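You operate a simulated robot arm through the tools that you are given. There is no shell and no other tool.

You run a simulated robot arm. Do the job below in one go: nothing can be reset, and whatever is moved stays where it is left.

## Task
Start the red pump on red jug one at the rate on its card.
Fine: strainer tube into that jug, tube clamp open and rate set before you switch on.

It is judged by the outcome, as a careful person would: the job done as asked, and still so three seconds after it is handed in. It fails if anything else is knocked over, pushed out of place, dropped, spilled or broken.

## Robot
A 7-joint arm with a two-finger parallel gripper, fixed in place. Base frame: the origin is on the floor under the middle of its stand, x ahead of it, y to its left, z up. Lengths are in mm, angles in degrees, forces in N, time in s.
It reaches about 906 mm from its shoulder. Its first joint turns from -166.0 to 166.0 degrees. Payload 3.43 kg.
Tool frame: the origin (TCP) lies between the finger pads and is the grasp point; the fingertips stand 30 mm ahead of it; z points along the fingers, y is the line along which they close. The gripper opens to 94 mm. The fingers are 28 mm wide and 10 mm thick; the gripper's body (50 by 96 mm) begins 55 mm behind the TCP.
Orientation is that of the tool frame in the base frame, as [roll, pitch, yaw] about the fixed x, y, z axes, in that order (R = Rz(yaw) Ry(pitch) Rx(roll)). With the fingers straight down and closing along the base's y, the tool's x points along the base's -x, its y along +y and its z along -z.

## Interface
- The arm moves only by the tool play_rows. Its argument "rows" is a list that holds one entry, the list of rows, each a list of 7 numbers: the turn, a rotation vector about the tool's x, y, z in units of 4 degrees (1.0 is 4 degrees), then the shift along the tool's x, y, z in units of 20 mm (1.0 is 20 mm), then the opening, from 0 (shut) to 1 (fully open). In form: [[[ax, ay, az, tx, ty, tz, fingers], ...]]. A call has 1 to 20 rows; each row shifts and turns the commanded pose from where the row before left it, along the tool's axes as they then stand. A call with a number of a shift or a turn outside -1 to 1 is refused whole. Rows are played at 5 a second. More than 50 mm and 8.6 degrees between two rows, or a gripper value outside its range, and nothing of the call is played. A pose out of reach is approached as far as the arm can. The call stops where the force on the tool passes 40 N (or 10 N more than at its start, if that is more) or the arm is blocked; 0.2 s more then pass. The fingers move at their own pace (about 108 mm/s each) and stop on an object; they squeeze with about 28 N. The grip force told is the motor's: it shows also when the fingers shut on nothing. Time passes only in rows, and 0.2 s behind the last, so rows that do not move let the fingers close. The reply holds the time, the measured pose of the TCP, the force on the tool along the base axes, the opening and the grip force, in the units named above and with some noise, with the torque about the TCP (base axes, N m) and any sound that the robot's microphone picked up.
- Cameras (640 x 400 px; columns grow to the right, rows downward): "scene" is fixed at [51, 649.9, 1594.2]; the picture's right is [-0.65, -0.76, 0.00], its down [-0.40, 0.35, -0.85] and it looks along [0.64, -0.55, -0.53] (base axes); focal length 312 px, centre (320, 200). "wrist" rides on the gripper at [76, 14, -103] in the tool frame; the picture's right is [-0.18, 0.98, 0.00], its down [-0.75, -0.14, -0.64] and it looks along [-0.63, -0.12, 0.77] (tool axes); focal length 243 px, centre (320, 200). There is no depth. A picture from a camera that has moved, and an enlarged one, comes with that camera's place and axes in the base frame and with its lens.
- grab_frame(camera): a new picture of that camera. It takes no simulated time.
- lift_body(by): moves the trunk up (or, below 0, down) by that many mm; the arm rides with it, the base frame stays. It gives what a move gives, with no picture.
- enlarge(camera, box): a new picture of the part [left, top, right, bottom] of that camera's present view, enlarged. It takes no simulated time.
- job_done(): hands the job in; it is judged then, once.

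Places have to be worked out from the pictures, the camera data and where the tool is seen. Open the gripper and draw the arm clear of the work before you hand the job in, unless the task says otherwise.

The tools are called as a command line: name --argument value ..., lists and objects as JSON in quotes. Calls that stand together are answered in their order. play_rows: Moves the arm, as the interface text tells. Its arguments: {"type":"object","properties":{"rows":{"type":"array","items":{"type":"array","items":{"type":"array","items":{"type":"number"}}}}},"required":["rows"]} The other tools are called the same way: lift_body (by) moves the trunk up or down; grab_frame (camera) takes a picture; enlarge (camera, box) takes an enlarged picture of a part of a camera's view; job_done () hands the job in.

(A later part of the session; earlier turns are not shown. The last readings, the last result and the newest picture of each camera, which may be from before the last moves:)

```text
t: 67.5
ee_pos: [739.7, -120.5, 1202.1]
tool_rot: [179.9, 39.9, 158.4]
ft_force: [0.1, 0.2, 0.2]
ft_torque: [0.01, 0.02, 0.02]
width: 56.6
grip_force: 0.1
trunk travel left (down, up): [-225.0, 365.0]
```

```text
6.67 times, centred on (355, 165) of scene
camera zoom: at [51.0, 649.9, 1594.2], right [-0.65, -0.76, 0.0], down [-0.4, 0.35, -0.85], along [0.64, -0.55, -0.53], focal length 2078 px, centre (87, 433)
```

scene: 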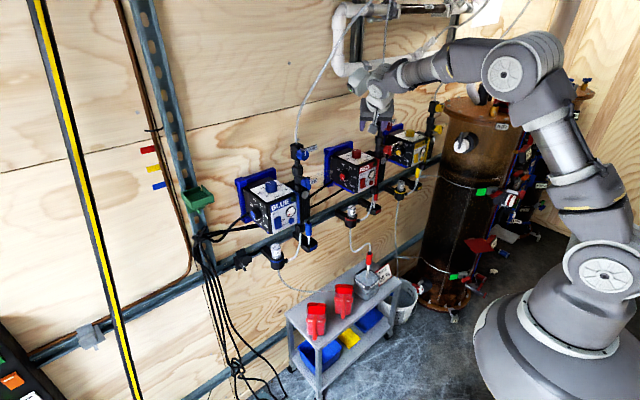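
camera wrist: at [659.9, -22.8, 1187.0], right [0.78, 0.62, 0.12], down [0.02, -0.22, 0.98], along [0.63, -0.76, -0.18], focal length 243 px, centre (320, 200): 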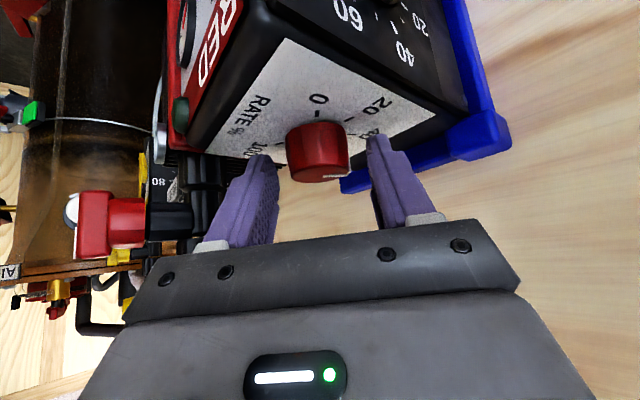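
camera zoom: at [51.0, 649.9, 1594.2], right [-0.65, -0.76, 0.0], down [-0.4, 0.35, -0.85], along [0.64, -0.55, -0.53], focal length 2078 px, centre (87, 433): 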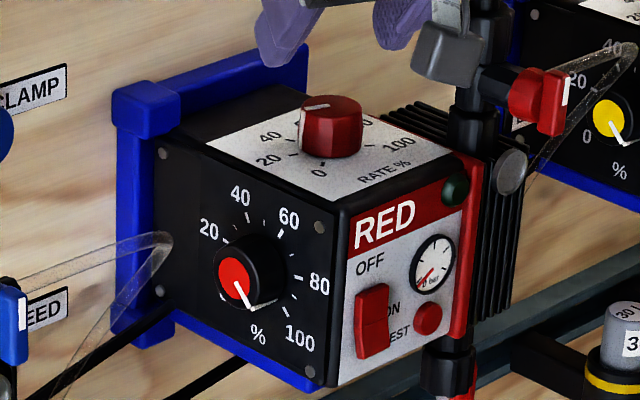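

By my computation the pointer is at roughly 66–70° (≈22–24 %); I want a finer reading, so I enlarge both views.

enlarge --camera "scene" --box '[340, 145, 375, 168]'

enlarge --camera "wrist" --box '[270, 20, 370, 110]'

```text
16.00 times, centred on (358, 156) of scene
camera zoom: at [51.0, 649.9, 1594.2], right [-0.65, -0.76, 0.0], down [-0.4, 0.35, -0.85], along [0.64, -0.55, -0.53], focal length 4988 px, centre (-280, 896)
```

zoom: 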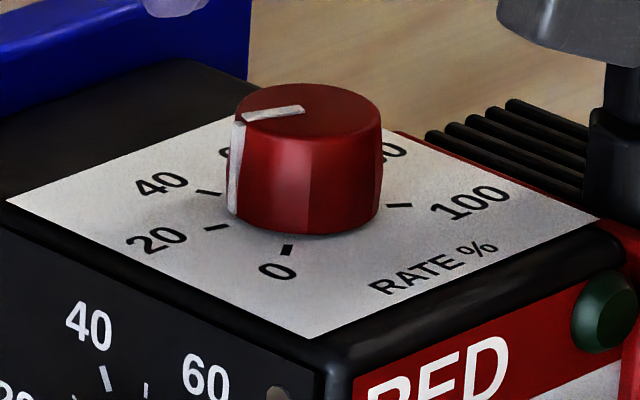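

```text
4.44 times, centred on (320, 65) of wrist
camera zoom: at [628.0, -61.1, 1232.2], right [0.49, 0.86, 0.12], down [0.1, -0.19, 0.98], along [0.87, -0.47, -0.18], focal length 1078 px, centre (320, 800)
```

zoom: 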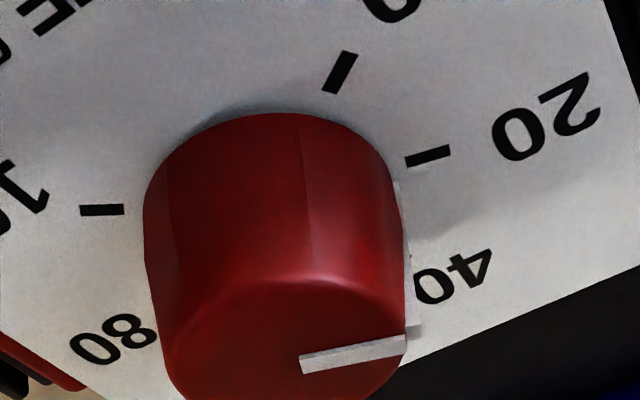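

Both views put the pointer about 3–4° short of the 20 tick (≈21.5 %). I go back down, grip, and turn 4° more.

play_rows --rows '[[[0, 0, 0, 0.48, 0, 0.575, 0.6], [0, 0, 0, 0.48, 0, 0.575, 0.6], [0, 0, 0, 0.48, 0, 0.575, 0.6], [0, 0, 0, 0, 0, 0, 0.6], [0, 0, 0, 0, 0, 0, 0.3], [0, 0, 0, 0, 0, 0, 0], [0, 0, 0, 0, 0, 0, 0], [0, 0, 0, 0, 0, 0, 0], [-0.322, 0, -0.383, 0, 0, 0, 0], [-0.322, 0, -0.383, 0, 0, 0, 0], [0, 0, 0, 0, 0, 0, 0], [0, 0, 0, 0, 0, 0, 0.6], [0, 0, 0, 0, 0, 0, 0.6], [0, 0, 0, -0.48, 0, -0.575, 0.6], [0, 0, 0, -0.48, 0, -0.575, 0.6], [0, 0, 0, -0.48, 0, -0.575, 0.6], [0, 0, 0, 0, 0, 0, 0.6]]]'

enlarge --camera "scene" --box '[340, 145, 375, 168]'

enlarge --camera "wrist" --box '[270, 20, 370, 110]'

```text
t: 71.1
ee_pos: [739.3, -118.2, 1201.2]
tool_rot: [179.8, 40.0, 162.5]
ft_force: [0.0, -0.5, 0.3]
ft_torque: [0.03, -0.01, 0.01]
width: 56.4
grip_force: 0.0
trunk travel left (down, up): [-225.0, 365.0]
```

```text
16.00 times, centred on (358, 156) of scene
camera zoom: at [51.0, 649.9, 1594.2], right [-0.65, -0.76, 0.0], down [-0.4, 0.35, -0.85], along [0.64, -0.55, -0.53], focal length 4988 px, centre (-280, 896)
```

zoom: 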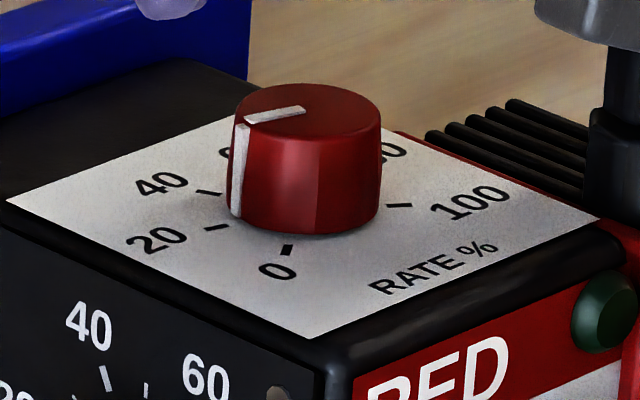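

```text
4.44 times, centred on (320, 65) of wrist
camera zoom: at [625.5, -68.4, 1232.4], right [0.43, 0.9, 0.12], down [0.11, -0.19, 0.98], along [0.9, -0.4, -0.18], focal length 1078 px, centre (320, 800)
```

zoom: 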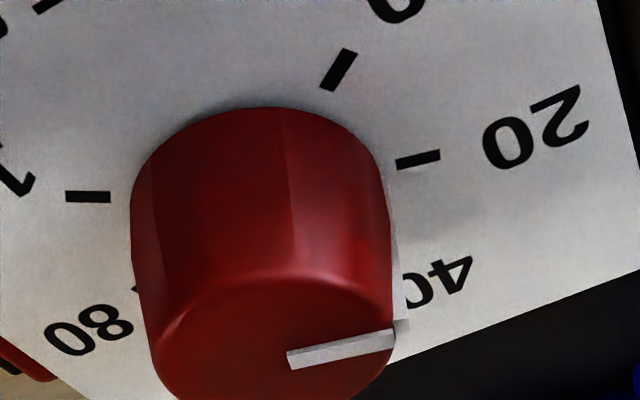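

The pointer now lines up with the 20 tick within ~1 %. I lift clear and retreat from the pump, aligning the hand to point straight ahead.

play_rows --rows '[[[0, 0, 0, -0.643, 0, -0.766, 0.6], [0, 0, 0, -0.643, 0, -0.766, 0.6], [0, 0, 0, -0.643, 0, -0.766, 0.6], [0, 0, 0, 0.761, -0.313, -0.639, 0.6], [0, 0, 0, 0.761, -0.313, -0.639, 0.6], [0, 0, 0, 0.761, -0.313, -0.639, 0.6], [0, 0, 0, 0.761, -0.313, -0.639, 0.6], [0, 0, 0, 0.761, -0.313, -0.639, 0.6], [0, 0, 0, 0.761, -0.313, -0.639, 0.6], [0, 0, 0, 0.761, -0.313, -0.639, 0.6], [0, 0, 0, 0.761, -0.313, -0.639, 0.6], [0, 0, 0, 0.761, -0.313, -0.639, 0.6], [0, 0, 0, 0.761, -0.313, -0.639, 0.6], [-0.643, 0, -0.766, 0, 0, 0, 0.6], [-0.643, 0, -0.766, 0, 0, 0, 0.6], [-0.643, 0, -0.766, 0, 0, 0, 0.6], [-0.643, 0, -0.766, 0, 0, 0, 0.6], [-0.25, 0, -0.3, 0, 0, 0, 0.6]]]'

grab_frame --camera "scene"

grab_frame --camera "wrist"

```text
t: 74.9
ee_pos: [531.4, -120.1, 1262.2]
tool_rot: [180.0, 40.1, -179.8]
ft_force: [-0.5, 0.3, -0.1]
ft_torque: [-0.01, -0.03, -0.03]
width: 56.2
grip_force: 0.2
trunk travel left (down, up): [-225.0, 365.0]
```

```text
taken
```

scene: 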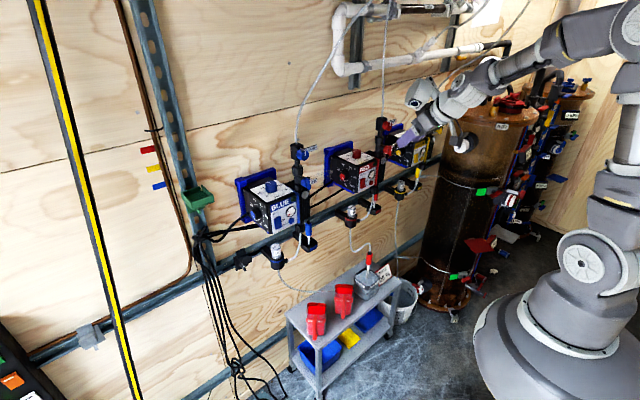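

```text
taken
camera wrist: at [407.1, -106.9, 1292.2], right [0.14, 0.98, 0.12], down [0.16, -0.14, 0.98], along [0.98, -0.11, -0.18], focal length 243 px, centre (320, 200)
```

wrist: 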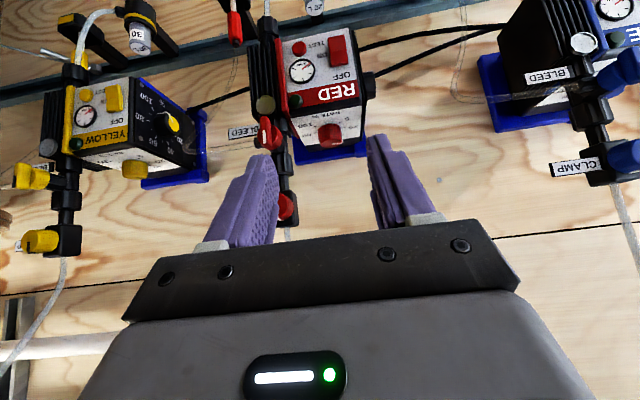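

All clear of the pumps. I lower the trunk by 220 mm to work near the cart.

lift_body --by -220

grab_frame --camera "scene"

grab_frame --camera "wrist"

```text
t: 77.2
ee_pos: [531.0, -119.9, 1042.0]
tool_rot: [-180.0, 40.1, -179.8]
ft_force: [0.6, 0.1, 0.0]
ft_torque: [0.0, 0.0, -0.04]
width: 56.8
grip_force: 0.1
trunk travel left (down, up): [-5.0, 585.0]
```

```text
taken
```

scene: 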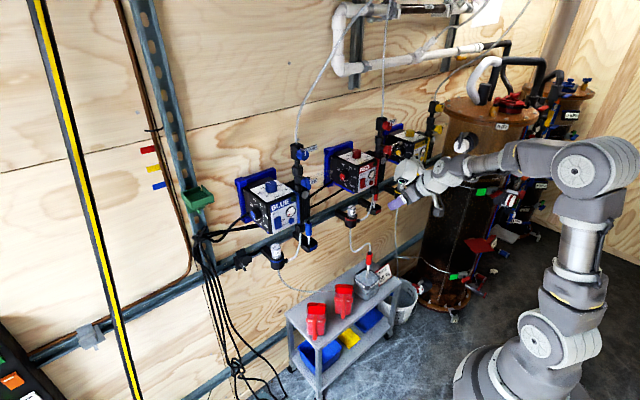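

```text
taken
camera wrist: at [407.0, -107.0, 1072.3], right [0.14, 0.98, 0.12], down [0.16, -0.14, 0.98], along [0.98, -0.12, -0.18], focal length 243 px, centre (320, 200)
```

wrist: 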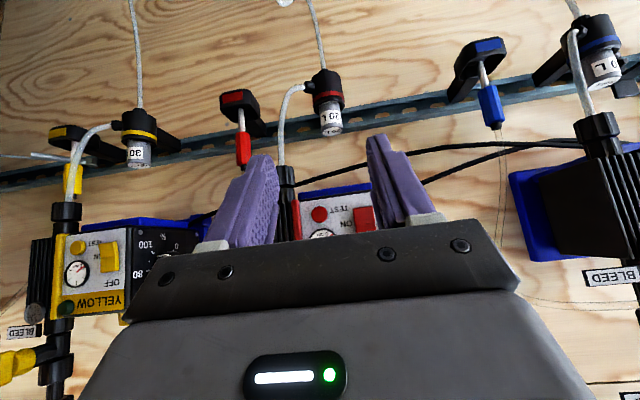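

I lower the hand another 250 mm and back 40 mm, to view the cart and strainer from closer.

play_rows --rows '[[[0, 0, 0, 0.798, -0.125, 0.69, 0.6], [0, 0, 0, 0.798, -0.125, 0.69, 0.6], [0, 0, 0, 0.798, -0.125, 0.69, 0.6], [0, 0, 0, 0.798, -0.125, 0.69, 0.6], [0, 0, 0, 0.798, -0.125, 0.69, 0.6], [0, 0, 0, 0.798, -0.125, 0.69, 0.6], [0, 0, 0, 0.798, -0.125, 0.69, 0.6], [0, 0, 0, 0.798, -0.125, 0.69, 0.6], [0, 0, 0, 0.798, -0.125, 0.69, 0.6], [0, 0, 0, 0.798, -0.125, 0.69, 0.6], [0, 0, 0, 0.798, -0.125, 0.69, 0.6], [0, 0, 0, 0.798, -0.125, 0.69, 0.6], [0, 0, 0, 0, 0, 0, 0.6]]]'

grab_frame --camera "scene"

grab_frame --camera "wrist"

```text
t: 80.0
ee_pos: [490.0, -149.6, 792.4]
tool_rot: [180.0, 40.1, -180.0]
ft_force: [0.1, -0.3, 0.7]
ft_torque: [-0.04, 0.02, -0.01]
width: 56.3
grip_force: 0.1
trunk travel left (down, up): [-5.0, 585.0]
```

```text
taken
```

scene: 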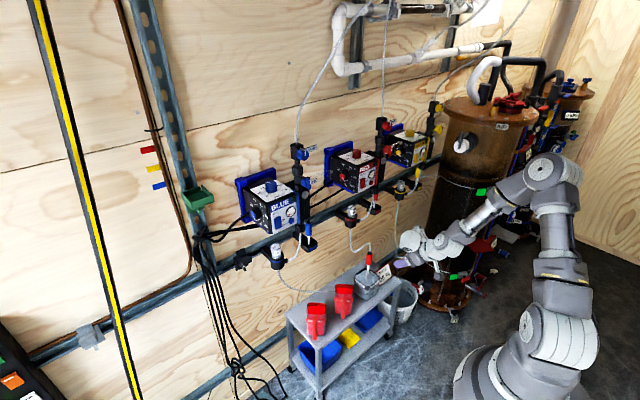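

```text
taken
camera wrist: at [366.4, -136.5, 822.2], right [0.14, 0.98, 0.12], down [0.16, -0.14, 0.98], along [0.98, -0.12, -0.18], focal length 243 px, centre (320, 200)
```

wrist: 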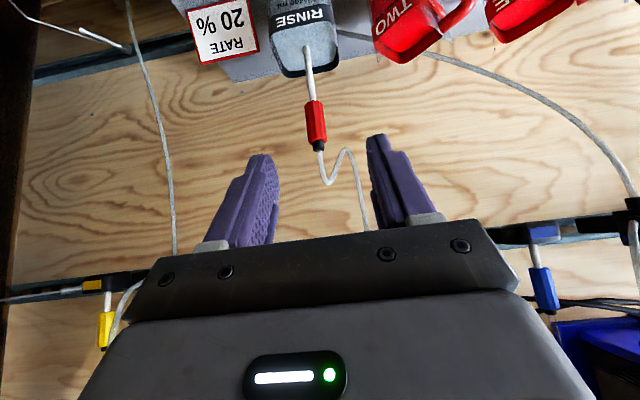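

enlarge --camera "wrist" --box '[250, 0, 400, 180]'

enlarge --camera "scene" --box '[340, 230, 400, 310]'

enlarge --camera "wrist" --box '[170, 0, 570, 120]'

```text
2.22 times, centred on (325, 90) of wrist
camera zoom: at [366.4, -136.5, 822.2], right [0.14, 0.98, 0.12], down [0.16, -0.14, 0.98], along [0.98, -0.12, -0.18], focal length 539 px, centre (309, 444)
```

zoom: 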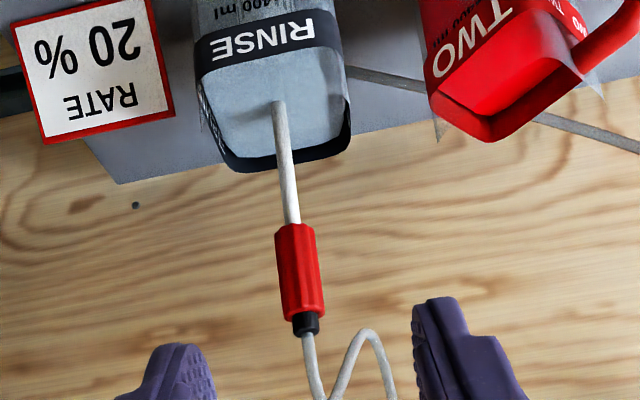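

```text
5.00 times, centred on (370, 270) of scene
camera zoom: at [51.0, 649.9, 1594.2], right [-0.65, -0.76, 0.0], down [-0.4, 0.35, -0.85], along [0.64, -0.55, -0.53], focal length 1559 px, centre (70, -150)
```

zoom: 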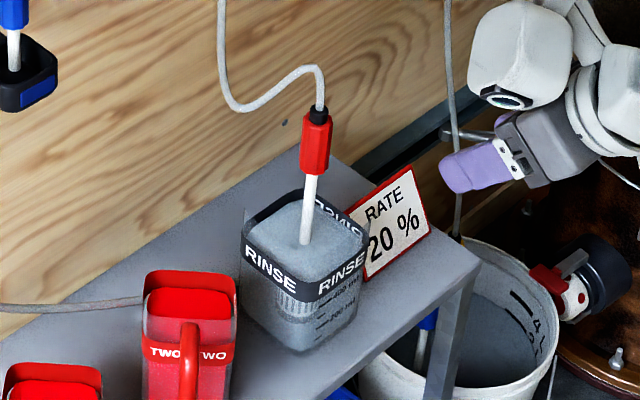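

```text
1.60 times, centred on (370, 60) of wrist
camera zoom: at [366.4, -136.5, 822.2], right [0.14, 0.98, 0.12], down [0.16, -0.14, 0.98], along [0.98, -0.12, -0.18], focal length 388 px, centre (240, 424)
```

zoom: 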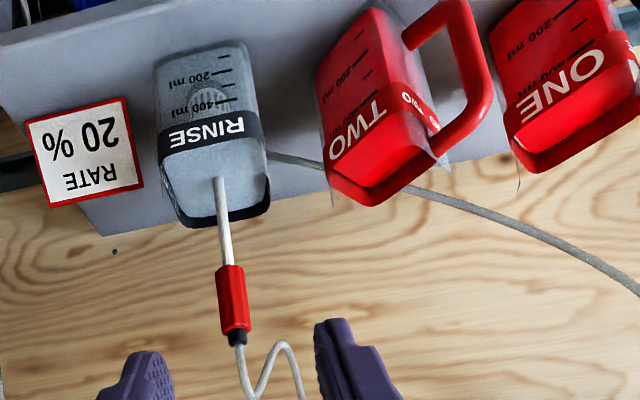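

The strainer stands vertically in RINSE, handle centre ≈ [684, -170, 654], ~62 mm long, ~25 mm thick. I tilt 10° flatter and go to a pre-grasp point about 90 mm short of it.

play_rows --rows '[[[0, -1, 0, 0, 0, 0, 0.75], [0, -1, 0, 0, 0, 0, 0.75], [0, -0.5, 0, 0, 0, 0, 0.75], [0, 0, 0, -0.104, -0.113, 0.82, 0.75], [0, 0, 0, -0.104, -0.113, 0.82, 0.75], [0, 0, 0, -0.104, -0.113, 0.82, 0.75], [0, 0, 0, -0.104, -0.113, 0.82, 0.75], [0, 0, 0, -0.104, -0.113, 0.82, 0.75], [0, 0, 0, -0.104, -0.113, 0.82, 0.75], [0, 0, 0, -0.104, -0.113, 0.82, 0.75], [0, 0, 0, -0.104, -0.113, 0.82, 0.75], [0, 0, 0, -0.104, -0.113, 0.82, 0.75], [0, 0, 0, 0, 0, 0, 0.75]]]'

grab_frame --camera "wrist"

grab_frame --camera "scene"

```text
t: 82.8
ee_pos: [616.9, -172.8, 712.3]
tool_rot: [179.7, 50.1, -179.9]
ft_force: [0.6, -0.1, -0.6]
ft_torque: [0.0, -0.01, 0.02]
width: 70.8
grip_force: 0.1
trunk travel left (down, up): [-5.0, 585.0]
```

```text
taken
camera wrist: at [489.2, -158.8, 719.5], right [0.12, 0.98, 0.14], down [-0.01, -0.14, 0.99], along [0.99, -0.12, -0.01], focal length 243 px, centre (320, 200)
```

wrist: 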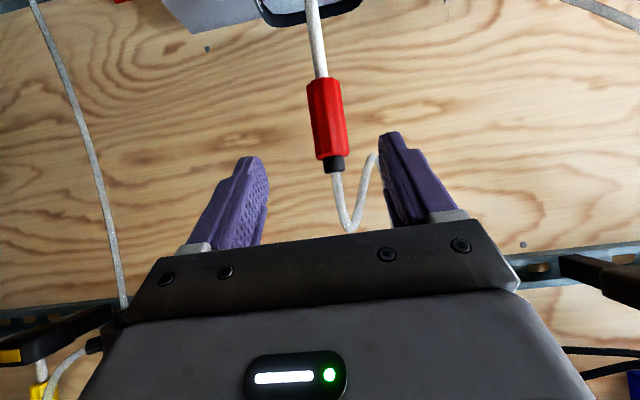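

```text
taken
```

scene: 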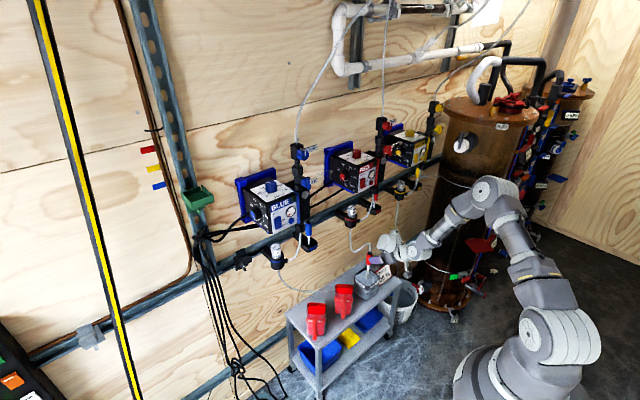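

Handle refined to ≈ [674, -165.5, 657]. I advance most of the way and re-check alignment between the fingers.

play_rows --rows '[[[0, 0, 0, 0.07, 0.09, 0.65, 0.75], [0, 0, 0, 0.07, 0.09, 0.65, 0.75], [0, 0, 0, 0.07, 0.09, 0.65, 0.75], [0, 0, 0, 0.07, 0.09, 0.65, 0.75], [0, 0, 0, 0, 0, 0, 0.75]]]'

grab_frame --camera "wrist"

enlarge --camera "scene" --box '[340, 220, 420, 300]'

```text
t: 84.0
ee_pos: [652.8, -163.1, 673.6]
tool_rot: [179.9, 50.1, 180.0]
ft_force: [1.1, -0.4, -0.3]
ft_torque: [-0.02, -0.03, 0.02]
width: 70.4
grip_force: 0.1
trunk travel left (down, up): [-5.0, 585.0]
```

```text
taken
camera wrist: at [525.2, -149.1, 681.5], right [0.12, 0.98, 0.14], down [-0.01, -0.14, 0.99], along [0.99, -0.12, -0.01], focal length 243 px, centre (320, 200)
```

wrist: 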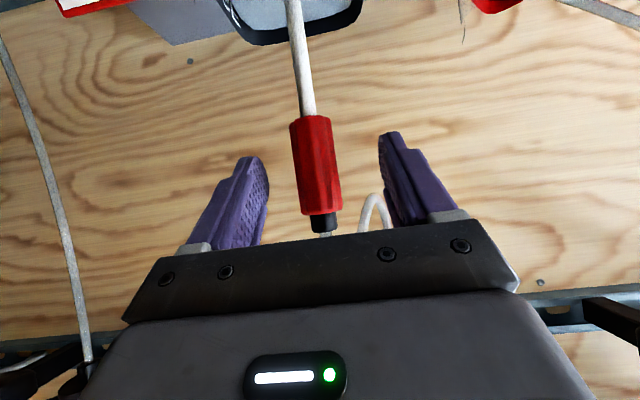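

```text
5.00 times, centred on (380, 260) of scene
camera zoom: at [51.0, 649.9, 1594.2], right [-0.65, -0.76, 0.0], down [-0.4, 0.35, -0.85], along [0.64, -0.55, -0.53], focal length 1559 px, centre (20, -100)
```

zoom: 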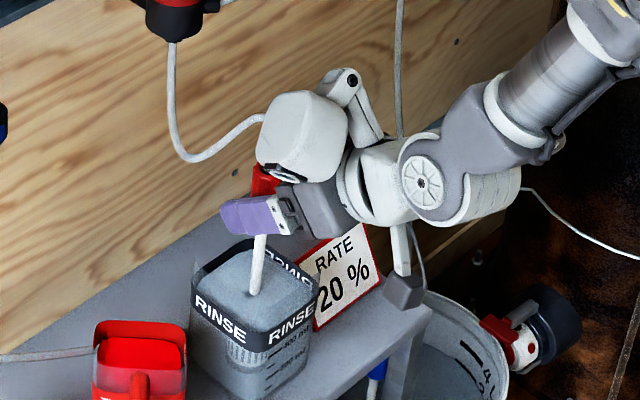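

I notice the bulky housing on top of the hand would reach over the strainer's hose at this tilt. I back off 100 mm and flatten the tool to about 80° from vertical, so it stays behind the hose.

play_rows --rows '[[[0, 0, 0, 0, 0, -0.9, 0.75], [0, 0, 0, 0, 0, -0.9, 0.75], [0, 0, 0, 0, 0, -0.9, 0.75], [0, 0, 0, 0, 0, -0.9, 0.75], [0, 0, 0, 0, 0, -0.9, 0.75], [0, 0, 0, 0, 0, -0.9, 0.75], [0, -1, 0, 0, 0, 0, 0.75], [0, -1, 0, 0, 0, 0, 0.75], [0, -1, 0, 0, 0, 0, 0.75], [0, -1, 0, 0, 0, 0, 0.75], [0, -1, 0, 0, 0, 0, 0.75], [0, -1, 0, 0, 0, 0, 0.75], [0, -1, 0, 0, 0, 0, 0.75], [0, -0.5, 0, 0, 0, 0, 0.75], [0, 0, 0, 0, 0, 0, 0.75]]]'

grab_frame --camera "wrist"

grab_frame --camera "scene"

```text
t: 87.2
ee_pos: [571.0, -163.4, 743.5]
tool_rot: [179.3, 80.1, 179.6]
ft_force: [-0.5, -0.2, 0.6]
ft_torque: [-0.01, 0.01, -0.01]
width: 70.5
grip_force: 0.1
trunk travel left (down, up): [-5.0, 585.0]
```

```text
taken
camera wrist: at [456.5, -149.1, 686.4], right [0.03, 0.98, 0.18], down [-0.5, -0.14, 0.85], along [0.86, -0.12, 0.49], focal length 243 px, centre (320, 200)
```

wrist: 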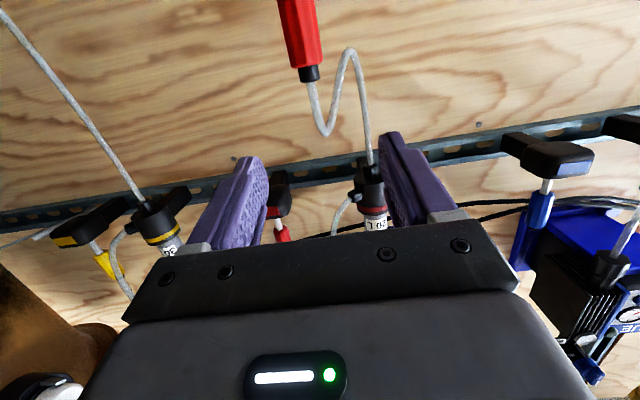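

```text
taken
```

scene: 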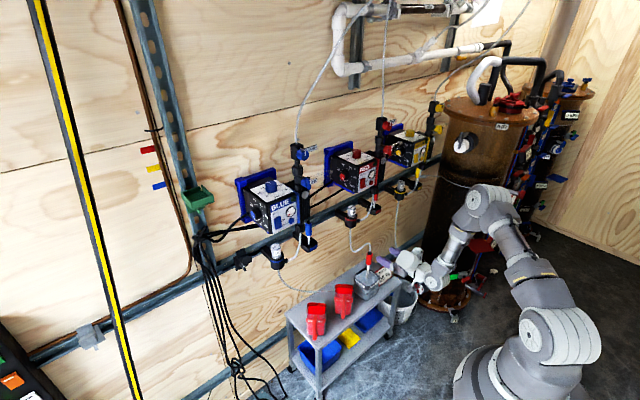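

Now the hose arches up ~45 mm above the handle and the cap top is at z≈696. I lower to z≈660 and advance partway.

play_rows --rows '[[[0, 0, 0, 0.822, -0.023, 0.145, 0.75], [0, 0, 0, 0.822, -0.023, 0.145, 0.75], [0, 0, 0, 0.822, -0.023, 0.145, 0.75], [0, 0, 0, 0.822, -0.023, 0.145, 0.75], [0, 0, 0, 0.822, -0.023, 0.145, 0.75], [0, 0, 0, -0.163, 0, 0.923, 0.75], [0, 0, 0, -0.163, 0, 0.923, 0.75], [0, 0, 0, -0.163, 0, 0.923, 0.75], [0, 0, 0, 0, 0, 0, 0.75]]]'

grab_frame --camera "wrist"

enlarge --camera "scene" --box '[340, 220, 420, 300]'

```text
t: 89.2
ee_pos: [627.6, -165.1, 658.2]
tool_rot: [179.4, 80.1, 179.5]
ft_force: [0.7, 0.4, 0.5]
ft_torque: [0.01, 0.03, 0.01]
width: 70.5
grip_force: 0.1
trunk travel left (down, up): [-5.0, 585.0]
```

```text
taken
camera wrist: at [514.0, -152.2, 601.4], right [0.03, 0.98, 0.18], down [-0.5, -0.14, 0.85], along [0.86, -0.12, 0.49], focal length 243 px, centre (320, 200)
```

wrist: 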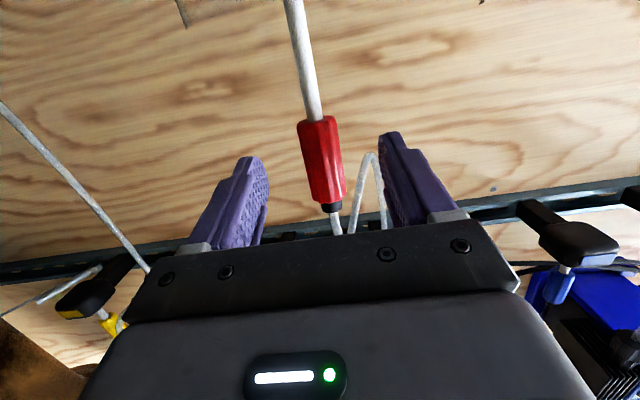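

```text
5.00 times, centred on (380, 260) of scene
camera zoom: at [51.0, 649.9, 1594.2], right [-0.65, -0.76, 0.0], down [-0.4, 0.35, -0.85], along [0.64, -0.55, -0.53], focal length 1559 px, centre (20, -100)
```

zoom: 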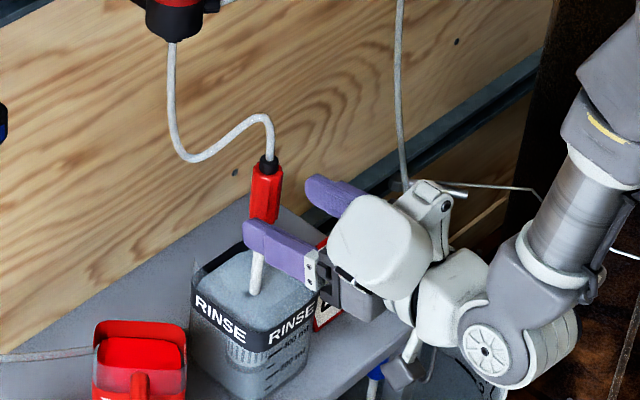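

The handle axis triangulates to ≈ [666.5, -166], cap top z≈698. I advance 37 mm so it lies at the TCP, then close.

play_rows --rows '[[[0, 0, 0, -0.16, -0.03, 0.91, 0.75], [0, 0, 0, -0.16, -0.02, 0.91, 0.75], [0, 0, 0, 0, 0, 0, 0.75]]]'

grab_frame --camera "wrist"

enlarge --camera "scene" --box '[340, 220, 420, 300]'

```text
t: 90.0
ee_pos: [662.9, -168.4, 660.7]
tool_rot: [179.4, 80.1, 179.4]
ft_force: [0.1, 0.1, 0.0]
ft_torque: [-0.02, -0.01, -0.01]
width: 70.7
grip_force: 0.1
trunk travel left (down, up): [-5.0, 585.0]
```

```text
taken
camera wrist: at [549.4, -155.3, 603.3], right [0.03, 0.98, 0.18], down [-0.5, -0.14, 0.85], along [0.86, -0.12, 0.49], focal length 243 px, centre (320, 200)
```

wrist: 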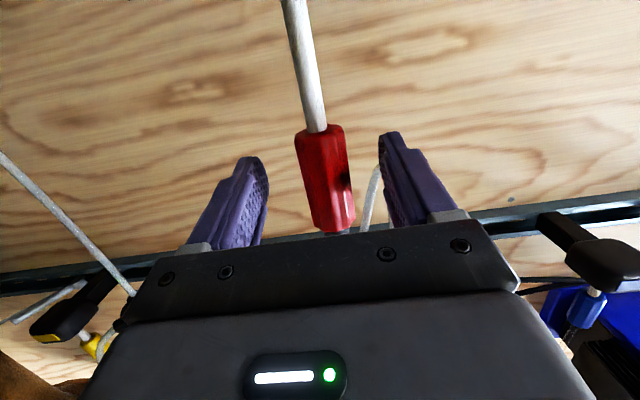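

```text
5.00 times, centred on (380, 260) of scene
camera zoom: at [51.0, 649.9, 1594.2], right [-0.65, -0.76, 0.0], down [-0.4, 0.35, -0.85], along [0.64, -0.55, -0.53], focal length 1559 px, centre (20, -100)
```

zoom: 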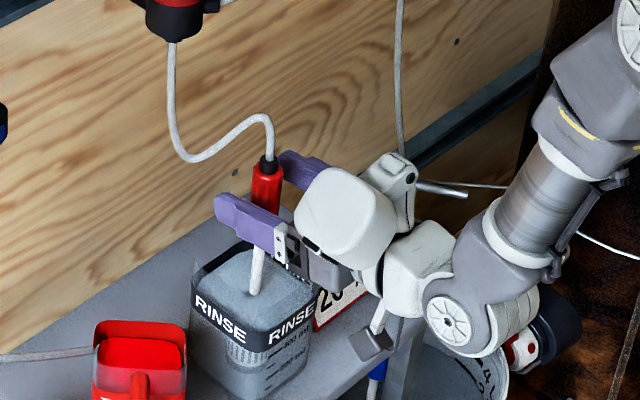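

The handle is centred between the pads at TCP depth. I close on it.

play_rows --rows '[[[0, 0, 0, 0, 0, 0, 0.5], [0, 0, 0, 0, 0, 0, 0.35], [0, 0, 0, 0, 0, 0, 0.2], [0, 0, 0, 0, 0, 0, 0], [0, 0, 0, 0, 0, 0, 0]]]'

grab_frame --camera "wrist"

enlarge --camera "scene" --box '[330, 220, 410, 320]'

```text
t: 91.2
ee_pos: [664.6, -168.9, 660.4]
tool_rot: [179.4, 80.1, 179.6]
ft_force: [-0.4, 0.4, -0.5]
ft_torque: [0.05, 0.02, 0.02]
width: 26.6
grip_force: 28.0
trunk travel left (down, up): [-5.0, 585.0]
```

```text
taken
camera wrist: at [549.3, -155.3, 603.4], right [0.03, 0.98, 0.18], down [-0.5, -0.14, 0.85], along [0.86, -0.12, 0.49], focal length 243 px, centre (320, 200)
```

wrist: 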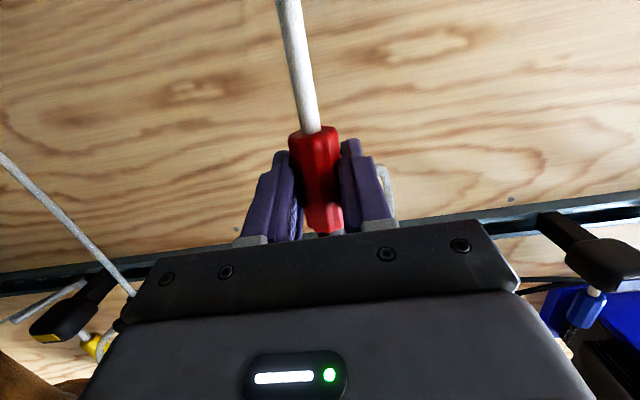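

```text
4.00 times, centred on (370, 270) of scene
camera zoom: at [51.0, 649.9, 1594.2], right [-0.65, -0.76, 0.0], down [-0.4, 0.35, -0.85], along [0.64, -0.55, -0.53], focal length 1247 px, centre (120, -80)
```

zoom: 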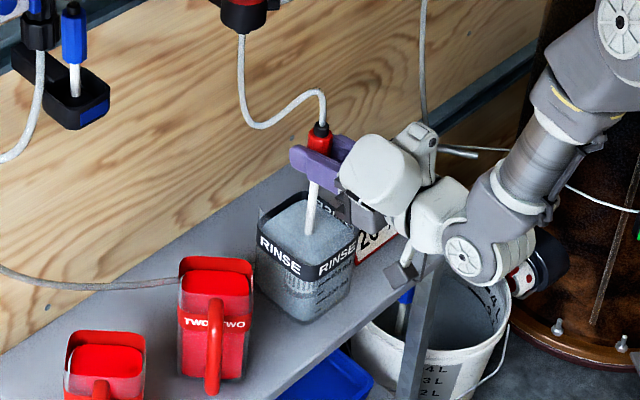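

Held at 26.6 mm with no side load. I lift 64 mm straight up and check that the jug stays put.

play_rows --rows '[[[0, 0, 0, -0.394, 0, -0.07, 0], [0, 0, 0, -0.394, 0, -0.07, 0], [0, 0, 0, -0.394, 0, -0.07, 0], [0, 0, 0, -0.394, 0, -0.07, 0], [0, 0, 0, -0.394, 0, -0.07, 0], [0, 0, 0, -0.394, 0, -0.07, 0], [0, 0, 0, -0.394, 0, -0.07, 0], [0, 0, 0, -0.394, 0, -0.07, 0], [0, 0, 0, 0, 0, 0, 0]]]'

enlarge --camera "scene" --box '[330, 200, 410, 320]'

grab_frame --camera "wrist"

```text
t: 93.2
ee_pos: [662.6, -166.3, 724.5]
tool_rot: [179.5, 80.1, 179.6]
ft_force: [0.3, 0.2, -1.4]
ft_torque: [0.0, -0.01, 0.01]
width: 26.3
grip_force: 28.2
trunk travel left (down, up): [-5.0, 585.0]
```

```text
3.33 times, centred on (370, 260) of scene
camera zoom: at [51.0, 649.9, 1594.2], right [-0.65, -0.76, 0.0], down [-0.4, 0.35, -0.85], along [0.64, -0.55, -0.53], focal length 1039 px, centre (153, 0)
```

zoom: 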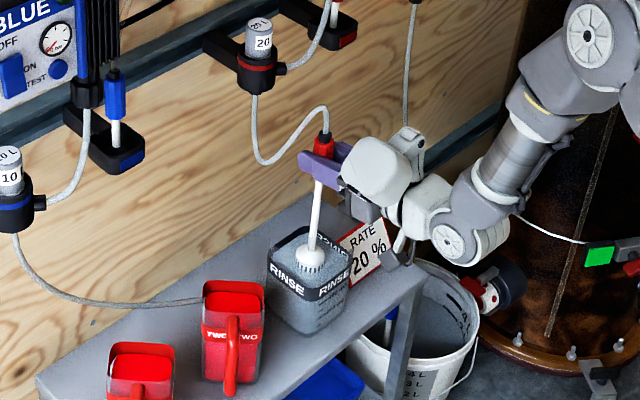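

```text
taken
camera wrist: at [547.9, -153.1, 667.9], right [0.03, 0.98, 0.18], down [-0.5, -0.14, 0.85], along [0.86, -0.12, 0.49], focal length 243 px, centre (320, 200)
```

wrist: 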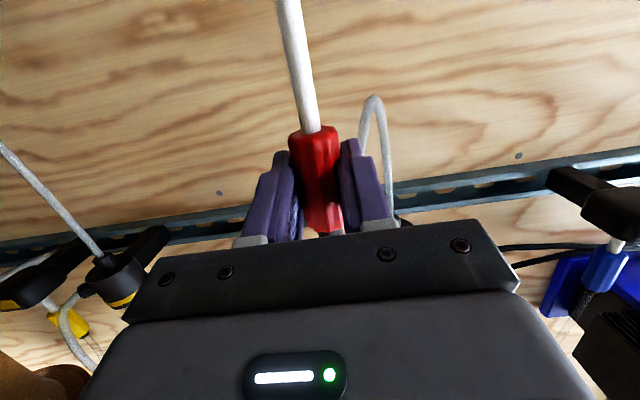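

The strainer rises freely. I lift another 104 mm so its bulb clears all rims.

play_rows --rows '[[[0, 0, 0, -0.512, 0, -0.09, 0], [0, 0, 0, -0.512, 0, -0.09, 0], [0, 0, 0, -0.512, 0, -0.09, 0], [0, 0, 0, -0.512, 0, -0.09, 0], [0, 0, 0, -0.512, 0, -0.09, 0], [0, 0, 0, -0.512, 0, -0.09, 0], [0, 0, 0, -0.512, 0, -0.09, 0], [0, 0, 0, -0.512, 0, -0.09, 0], [0, 0, 0, -0.512, 0, -0.09, 0], [0, 0, 0, -0.512, 0, -0.09, 0], [0, 0, 0, 0, 0, 0, 0], [0, 0, 0, 0, 0, 0, 0], [0, 0, 0, 0, 0, 0, 0], [0, 0, 0, 0, 0, 0, 0]]]'

enlarge --camera "scene" --box '[280, 200, 420, 340]'

grab_frame --camera "scene"

```text
t: 96.2
ee_pos: [662.9, -166.5, 827.6]
tool_rot: [179.3, 80.0, 179.7]
ft_force: [0.1, 1.3, -2.2]
ft_torque: [-0.02, 0.01, -0.01]
width: 26.3
grip_force: 27.8
trunk travel left (down, up): [-5.0, 585.0]
```

```text
2.86 times, centred on (350, 270) of scene
camera zoom: at [51.0, 649.9, 1594.2], right [-0.65, -0.76, 0.0], down [-0.4, 0.35, -0.85], along [0.64, -0.55, -0.53], focal length 891 px, centre (234, 0)
```

zoom: 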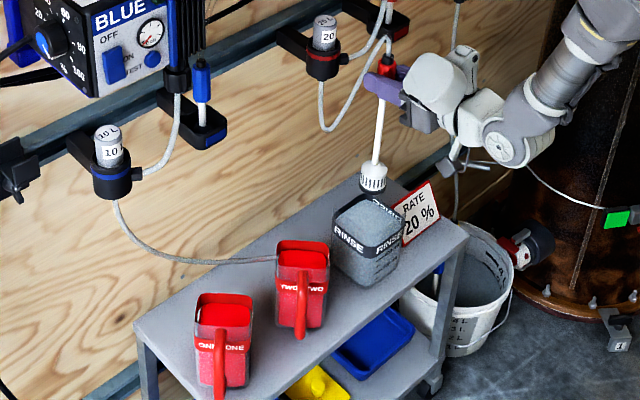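

```text
taken
```

scene: 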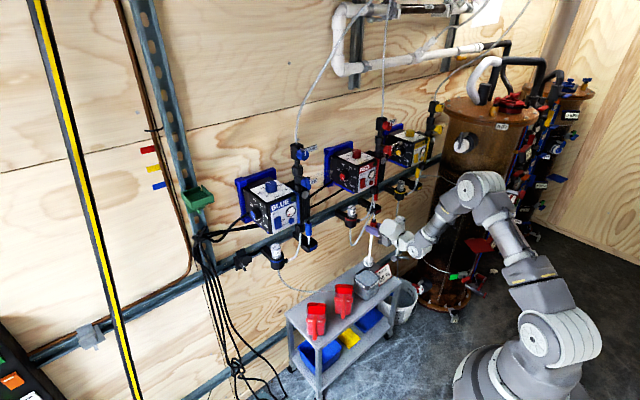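

The strainer hangs clear, its basket bottom ≈220 mm below the TCP. Before travelling I take a close look at jug ONE's opening.

enlarge --camera "scene" --box '[295, 295, 340, 345]'

enlarge --camera "scene" --box '[325, 275, 395, 335]'

enlarge --camera "scene" --box '[350, 220, 395, 300]'

```text
8.00 times, centred on (318, 320) of scene
camera zoom: at [51.0, 649.9, 1594.2], right [-0.65, -0.76, 0.0], down [-0.4, 0.35, -0.85], along [0.64, -0.55, -0.53], focal length 2494 px, centre (340, -760)
```

zoom: 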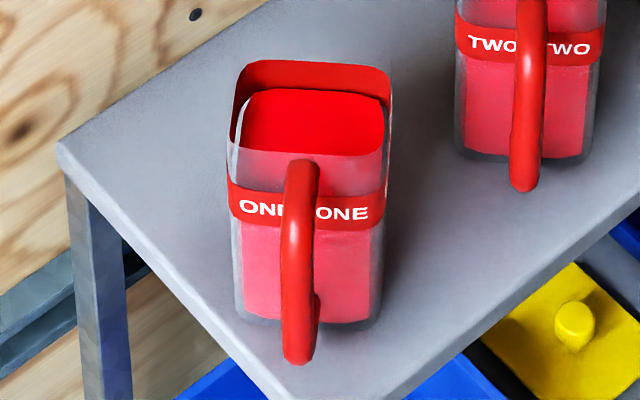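

```text
6.67 times, centred on (360, 305) of scene
camera zoom: at [51.0, 649.9, 1594.2], right [-0.65, -0.76, 0.0], down [-0.4, 0.35, -0.85], along [0.64, -0.55, -0.53], focal length 2078 px, centre (53, -500)
```

zoom: 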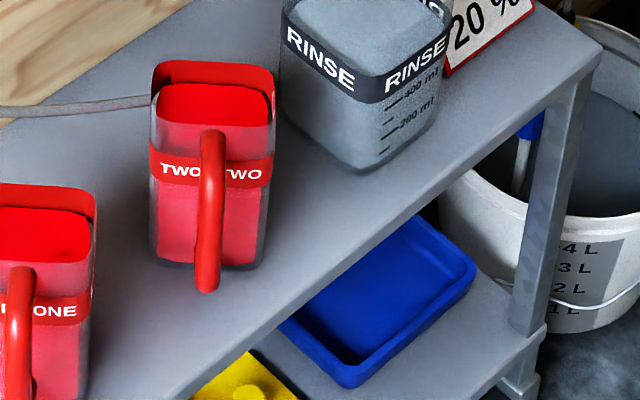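

```text
5.00 times, centred on (372, 260) of scene
camera zoom: at [51.0, 649.9, 1594.2], right [-0.65, -0.76, 0.0], down [-0.4, 0.35, -0.85], along [0.64, -0.55, -0.53], focal length 1559 px, centre (58, -100)
```

zoom: 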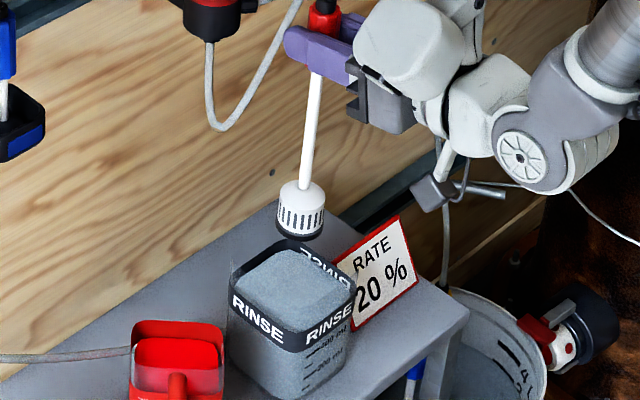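

Best estimate for jug ONE's opening centre is ≈ [666, 130] with the rim around z≈567. I carry the strainer sideways at this height (basket bottom z≈608) to above jug ONE.

play_rows --rows '[[[0, 0, 0, 0, 0.4, 0, 0], [0, 0, 0, 0, 0.74, 0, 0], [0, 0, 0, 0, 0.74, 0, 0], [0, 0, 0, 0, 0.74, 0, 0], [0, 0, 0, 0, 0.74, 0, 0], [0, 0, 0, 0, 0.74, 0, 0], [0, 0, 0, 0, 0.74, 0, 0], [0, 0, 0, 0, 0.74, 0, 0], [0, 0, 0, 0, 0.74, 0, 0], [0, 0, 0, 0, 0.74, 0, 0], [0, 0, 0, 0, 0, 0, 0]]]'

grab_frame --camera "scene"

grab_frame --camera "wrist"

```text
t: 98.7
ee_pos: [663.3, -24.7, 826.5]
tool_rot: [179.4, 80.1, 179.5]
ft_force: [0.3, 0.4, -1.2]
ft_torque: [0.02, 0.03, -0.03]
width: 26.2
grip_force: 28.1
trunk travel left (down, up): [-5.0, 585.0]
```

```text
taken
```

scene: 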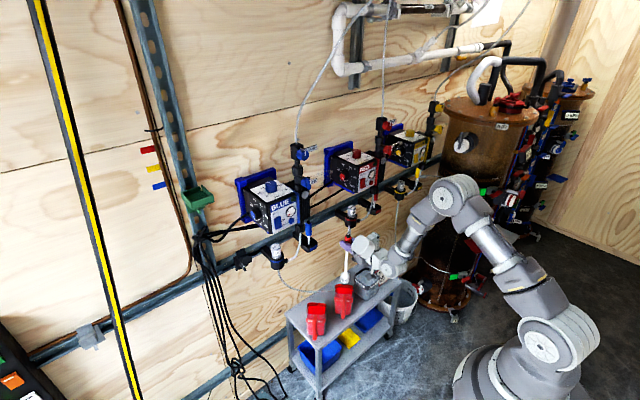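

```text
taken
camera wrist: at [549.5, -11.7, 769.1], right [0.03, 0.98, 0.18], down [-0.5, -0.14, 0.85], along [0.86, -0.12, 0.49], focal length 243 px, centre (320, 200)
```

wrist: 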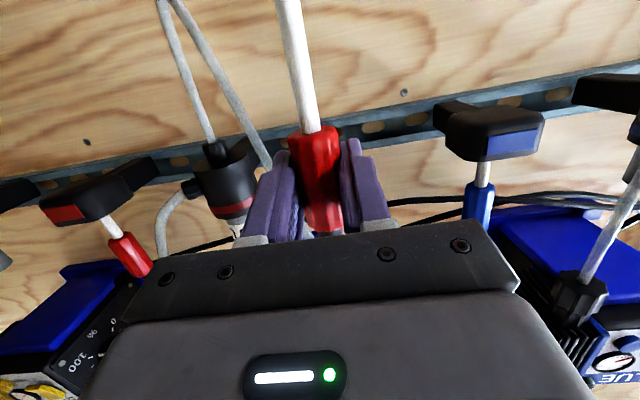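

Halfway, forces near zero, hose following freely. I continue to y≈130.

play_rows --rows '[[[0, 0, 0, 0, 0.7, 0, 0], [0, 0, 0, 0, 0.7, 0, 0], [0, 0, 0, 0, 0.7, 0, 0], [0, 0, 0, 0, 0.7, 0, 0], [0, 0, 0, 0, 0.7, 0, 0], [0, 0, 0, 0, 0.7, 0, 0], [0, 0, 0, 0, 0.7, 0, 0], [0, 0, 0, 0, 0.7, 0, 0], [0, 0, 0, 0, 0.7, 0, 0], [0, 0, 0, 0, 0.7, 0, 0], [0, 0, 0, 0, 0.7, 0, 0], [0, 0, 0, 0, 0, 0, 0]]]'

grab_frame --camera "scene"

enlarge --camera "scene" --box '[270, 230, 370, 350]'

grab_frame --camera "wrist"

```text
t: 101.2
ee_pos: [660.2, 127.4, 827.9]
tool_rot: [179.5, 80.2, 179.6]
ft_force: [0.8, 0.4, -1.5]
ft_torque: [-0.03, 0.03, -0.01]
width: 26.0
grip_force: 28.3
trunk travel left (down, up): [-5.0, 585.0]
```

```text
taken
```

scene: 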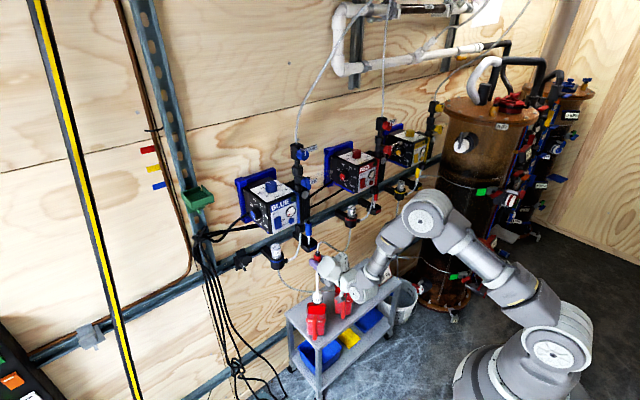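

```text
3.33 times, centred on (320, 290) of scene
camera zoom: at [51.0, 649.9, 1594.2], right [-0.65, -0.76, 0.0], down [-0.4, 0.35, -0.85], along [0.64, -0.55, -0.53], focal length 1039 px, centre (320, -100)
```

zoom: 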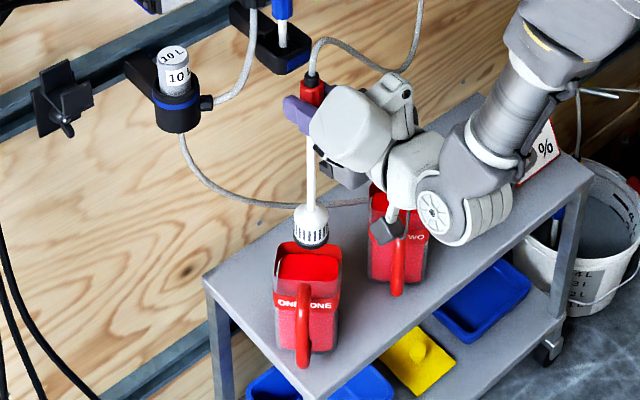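

```text
taken
camera wrist: at [547.0, 140.6, 770.7], right [0.03, 0.98, 0.18], down [-0.5, -0.14, 0.85], along [0.86, -0.12, 0.49], focal length 243 px, centre (320, 200)
```

wrist: 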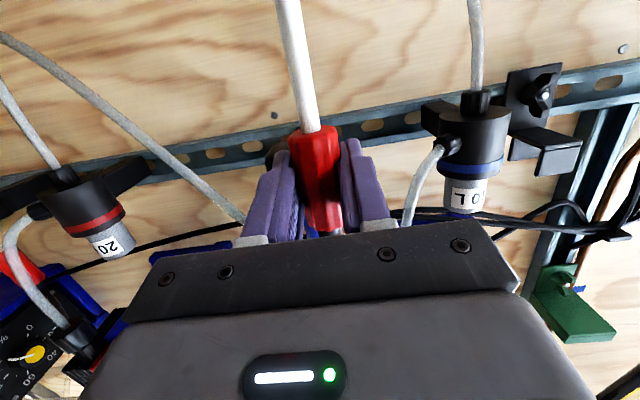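

The basket hangs over jug ONE; lowering it vertically should land within ~8 mm of the opening's centre. I nudge (+3, -2) mm and lower 30 mm to check just above the rim.

play_rows --rows '[[[0, 0, 0, 0.484, -0.033, 0.136, 0], [0, 0, 0, 0.484, -0.033, 0.136, 0], [0, 0, 0, 0.484, -0.033, 0.136, 0], [0, 0, 0, 0, 0, 0, 0]]]'

enlarge --camera "scene" --box '[290, 260, 350, 350]'

```text
t: 102.2
ee_pos: [663.6, 125.5, 797.3]
tool_rot: [179.6, 80.2, 179.6]
ft_force: [-0.5, -0.8, -1.4]
ft_torque: [0.0, -0.01, 0.01]
width: 26.0
grip_force: 28.1
trunk travel left (down, up): [-5.0, 585.0]
```

```text
4.44 times, centred on (320, 305) of scene
camera zoom: at [51.0, 649.9, 1594.2], right [-0.65, -0.76, 0.0], down [-0.4, 0.35, -0.85], along [0.64, -0.55, -0.53], focal length 1385 px, centre (320, -267)
```

zoom: 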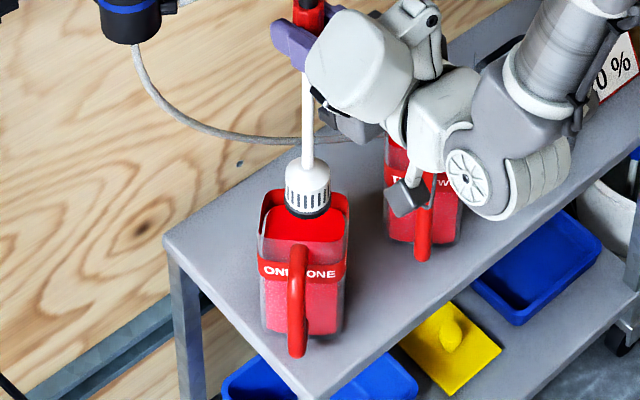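

Basket bottom is just at rim height and within ~5 mm of centre. I lower 40 mm slowly, watching the force.

play_rows --rows '[[[0, 0, 0, 0.245, -0.01, 0.062, 0], [0, 0, 0, 0.245, -0.01, 0.062, 0], [0, 0, 0, 0.245, -0.01, 0.062, 0], [0, 0, 0, 0.245, -0.01, 0.062, 0], [0, 0, 0, 0.245, -0.01, 0.062, 0], [0, 0, 0, 0.245, -0.01, 0.062, 0], [0, 0, 0, 0.245, -0.01, 0.062, 0], [0, 0, 0, 0.245, -0.01, 0.062, 0], [0, 0, 0, 0, 0, 0, 0]]]'

enlarge --camera "scene" --box '[290, 260, 350, 350]'

```text
t: 104.2
ee_pos: [666.0, 124.2, 756.1]
tool_rot: [179.5, 80.1, 179.6]
ft_force: [0.4, 0.7, -2.5]
ft_torque: [0.01, 0.01, -0.02]
width: 25.9
grip_force: 27.8
trunk travel left (down, up): [-5.0, 585.0]
```

```text
4.44 times, centred on (320, 305) of scene
camera zoom: at [51.0, 649.9, 1594.2], right [-0.65, -0.76, 0.0], down [-0.4, 0.35, -0.85], along [0.64, -0.55, -0.53], focal length 1385 px, centre (320, -267)
```

zoom: 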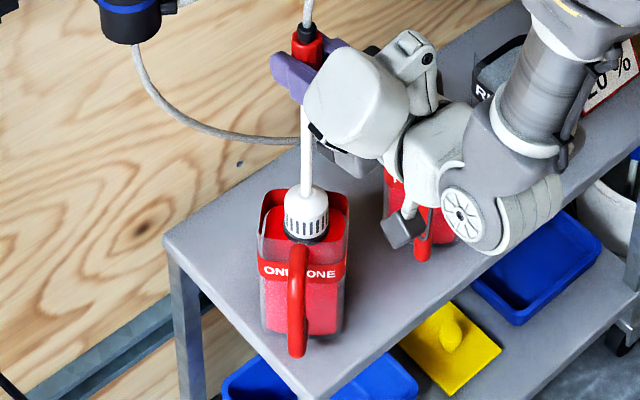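

The basket is inside the jug and dipping into the liquid, with no contact force. I continue down 60 mm.

play_rows --rows '[[[0, 0, 0, 0.295, 0, 0.052, 0], [0, 0, 0, 0.295, 0, 0.052, 0], [0, 0, 0, 0.295, 0, 0.052, 0], [0, 0, 0, 0.295, 0, 0.052, 0], [0, 0, 0, 0.295, 0, 0.052, 0], [0, 0, 0, 0.295, 0, 0.052, 0], [0, 0, 0, 0.295, 0, 0.052, 0], [0, 0, 0, 0.295, 0, 0.052, 0], [0, 0, 0, 0.295, 0, 0.052, 0], [0, 0, 0, 0.295, 0, 0.052, 0], [0, 0, 0, 0, 0, 0, 0]]]'

enlarge --camera "scene" --box '[290, 260, 350, 350]'

grab_frame --camera "wrist"

```text
t: 106.7
ee_pos: [669.0, 125.0, 698.9]
tool_rot: [179.5, 80.0, 179.6]
ft_force: [0.1, -0.5, -1.7]
ft_torque: [0.01, -0.02, 0.01]
width: 25.8
grip_force: 27.7
trunk travel left (down, up): [-5.0, 585.0]
```

```text
4.44 times, centred on (320, 305) of scene
camera zoom: at [51.0, 649.9, 1594.2], right [-0.65, -0.76, 0.0], down [-0.4, 0.35, -0.85], along [0.64, -0.55, -0.53], focal length 1385 px, centre (320, -267)
```

zoom: 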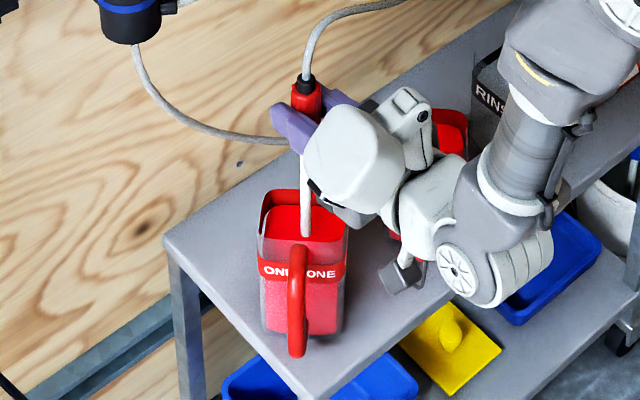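

```text
taken
camera wrist: at [554.2, 138.0, 641.3], right [0.03, 0.98, 0.18], down [-0.5, -0.14, 0.85], along [0.86, -0.12, 0.49], focal length 243 px, centre (320, 200)
```

wrist: 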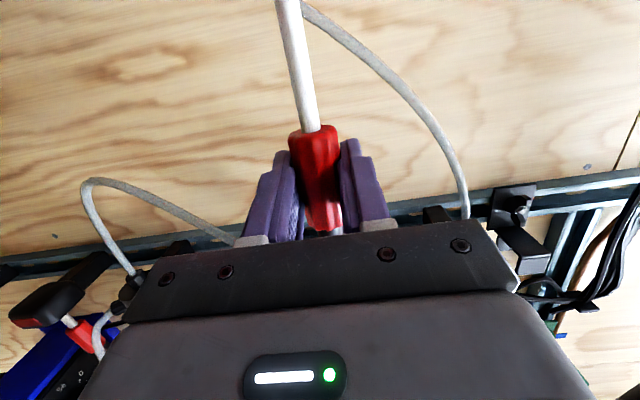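

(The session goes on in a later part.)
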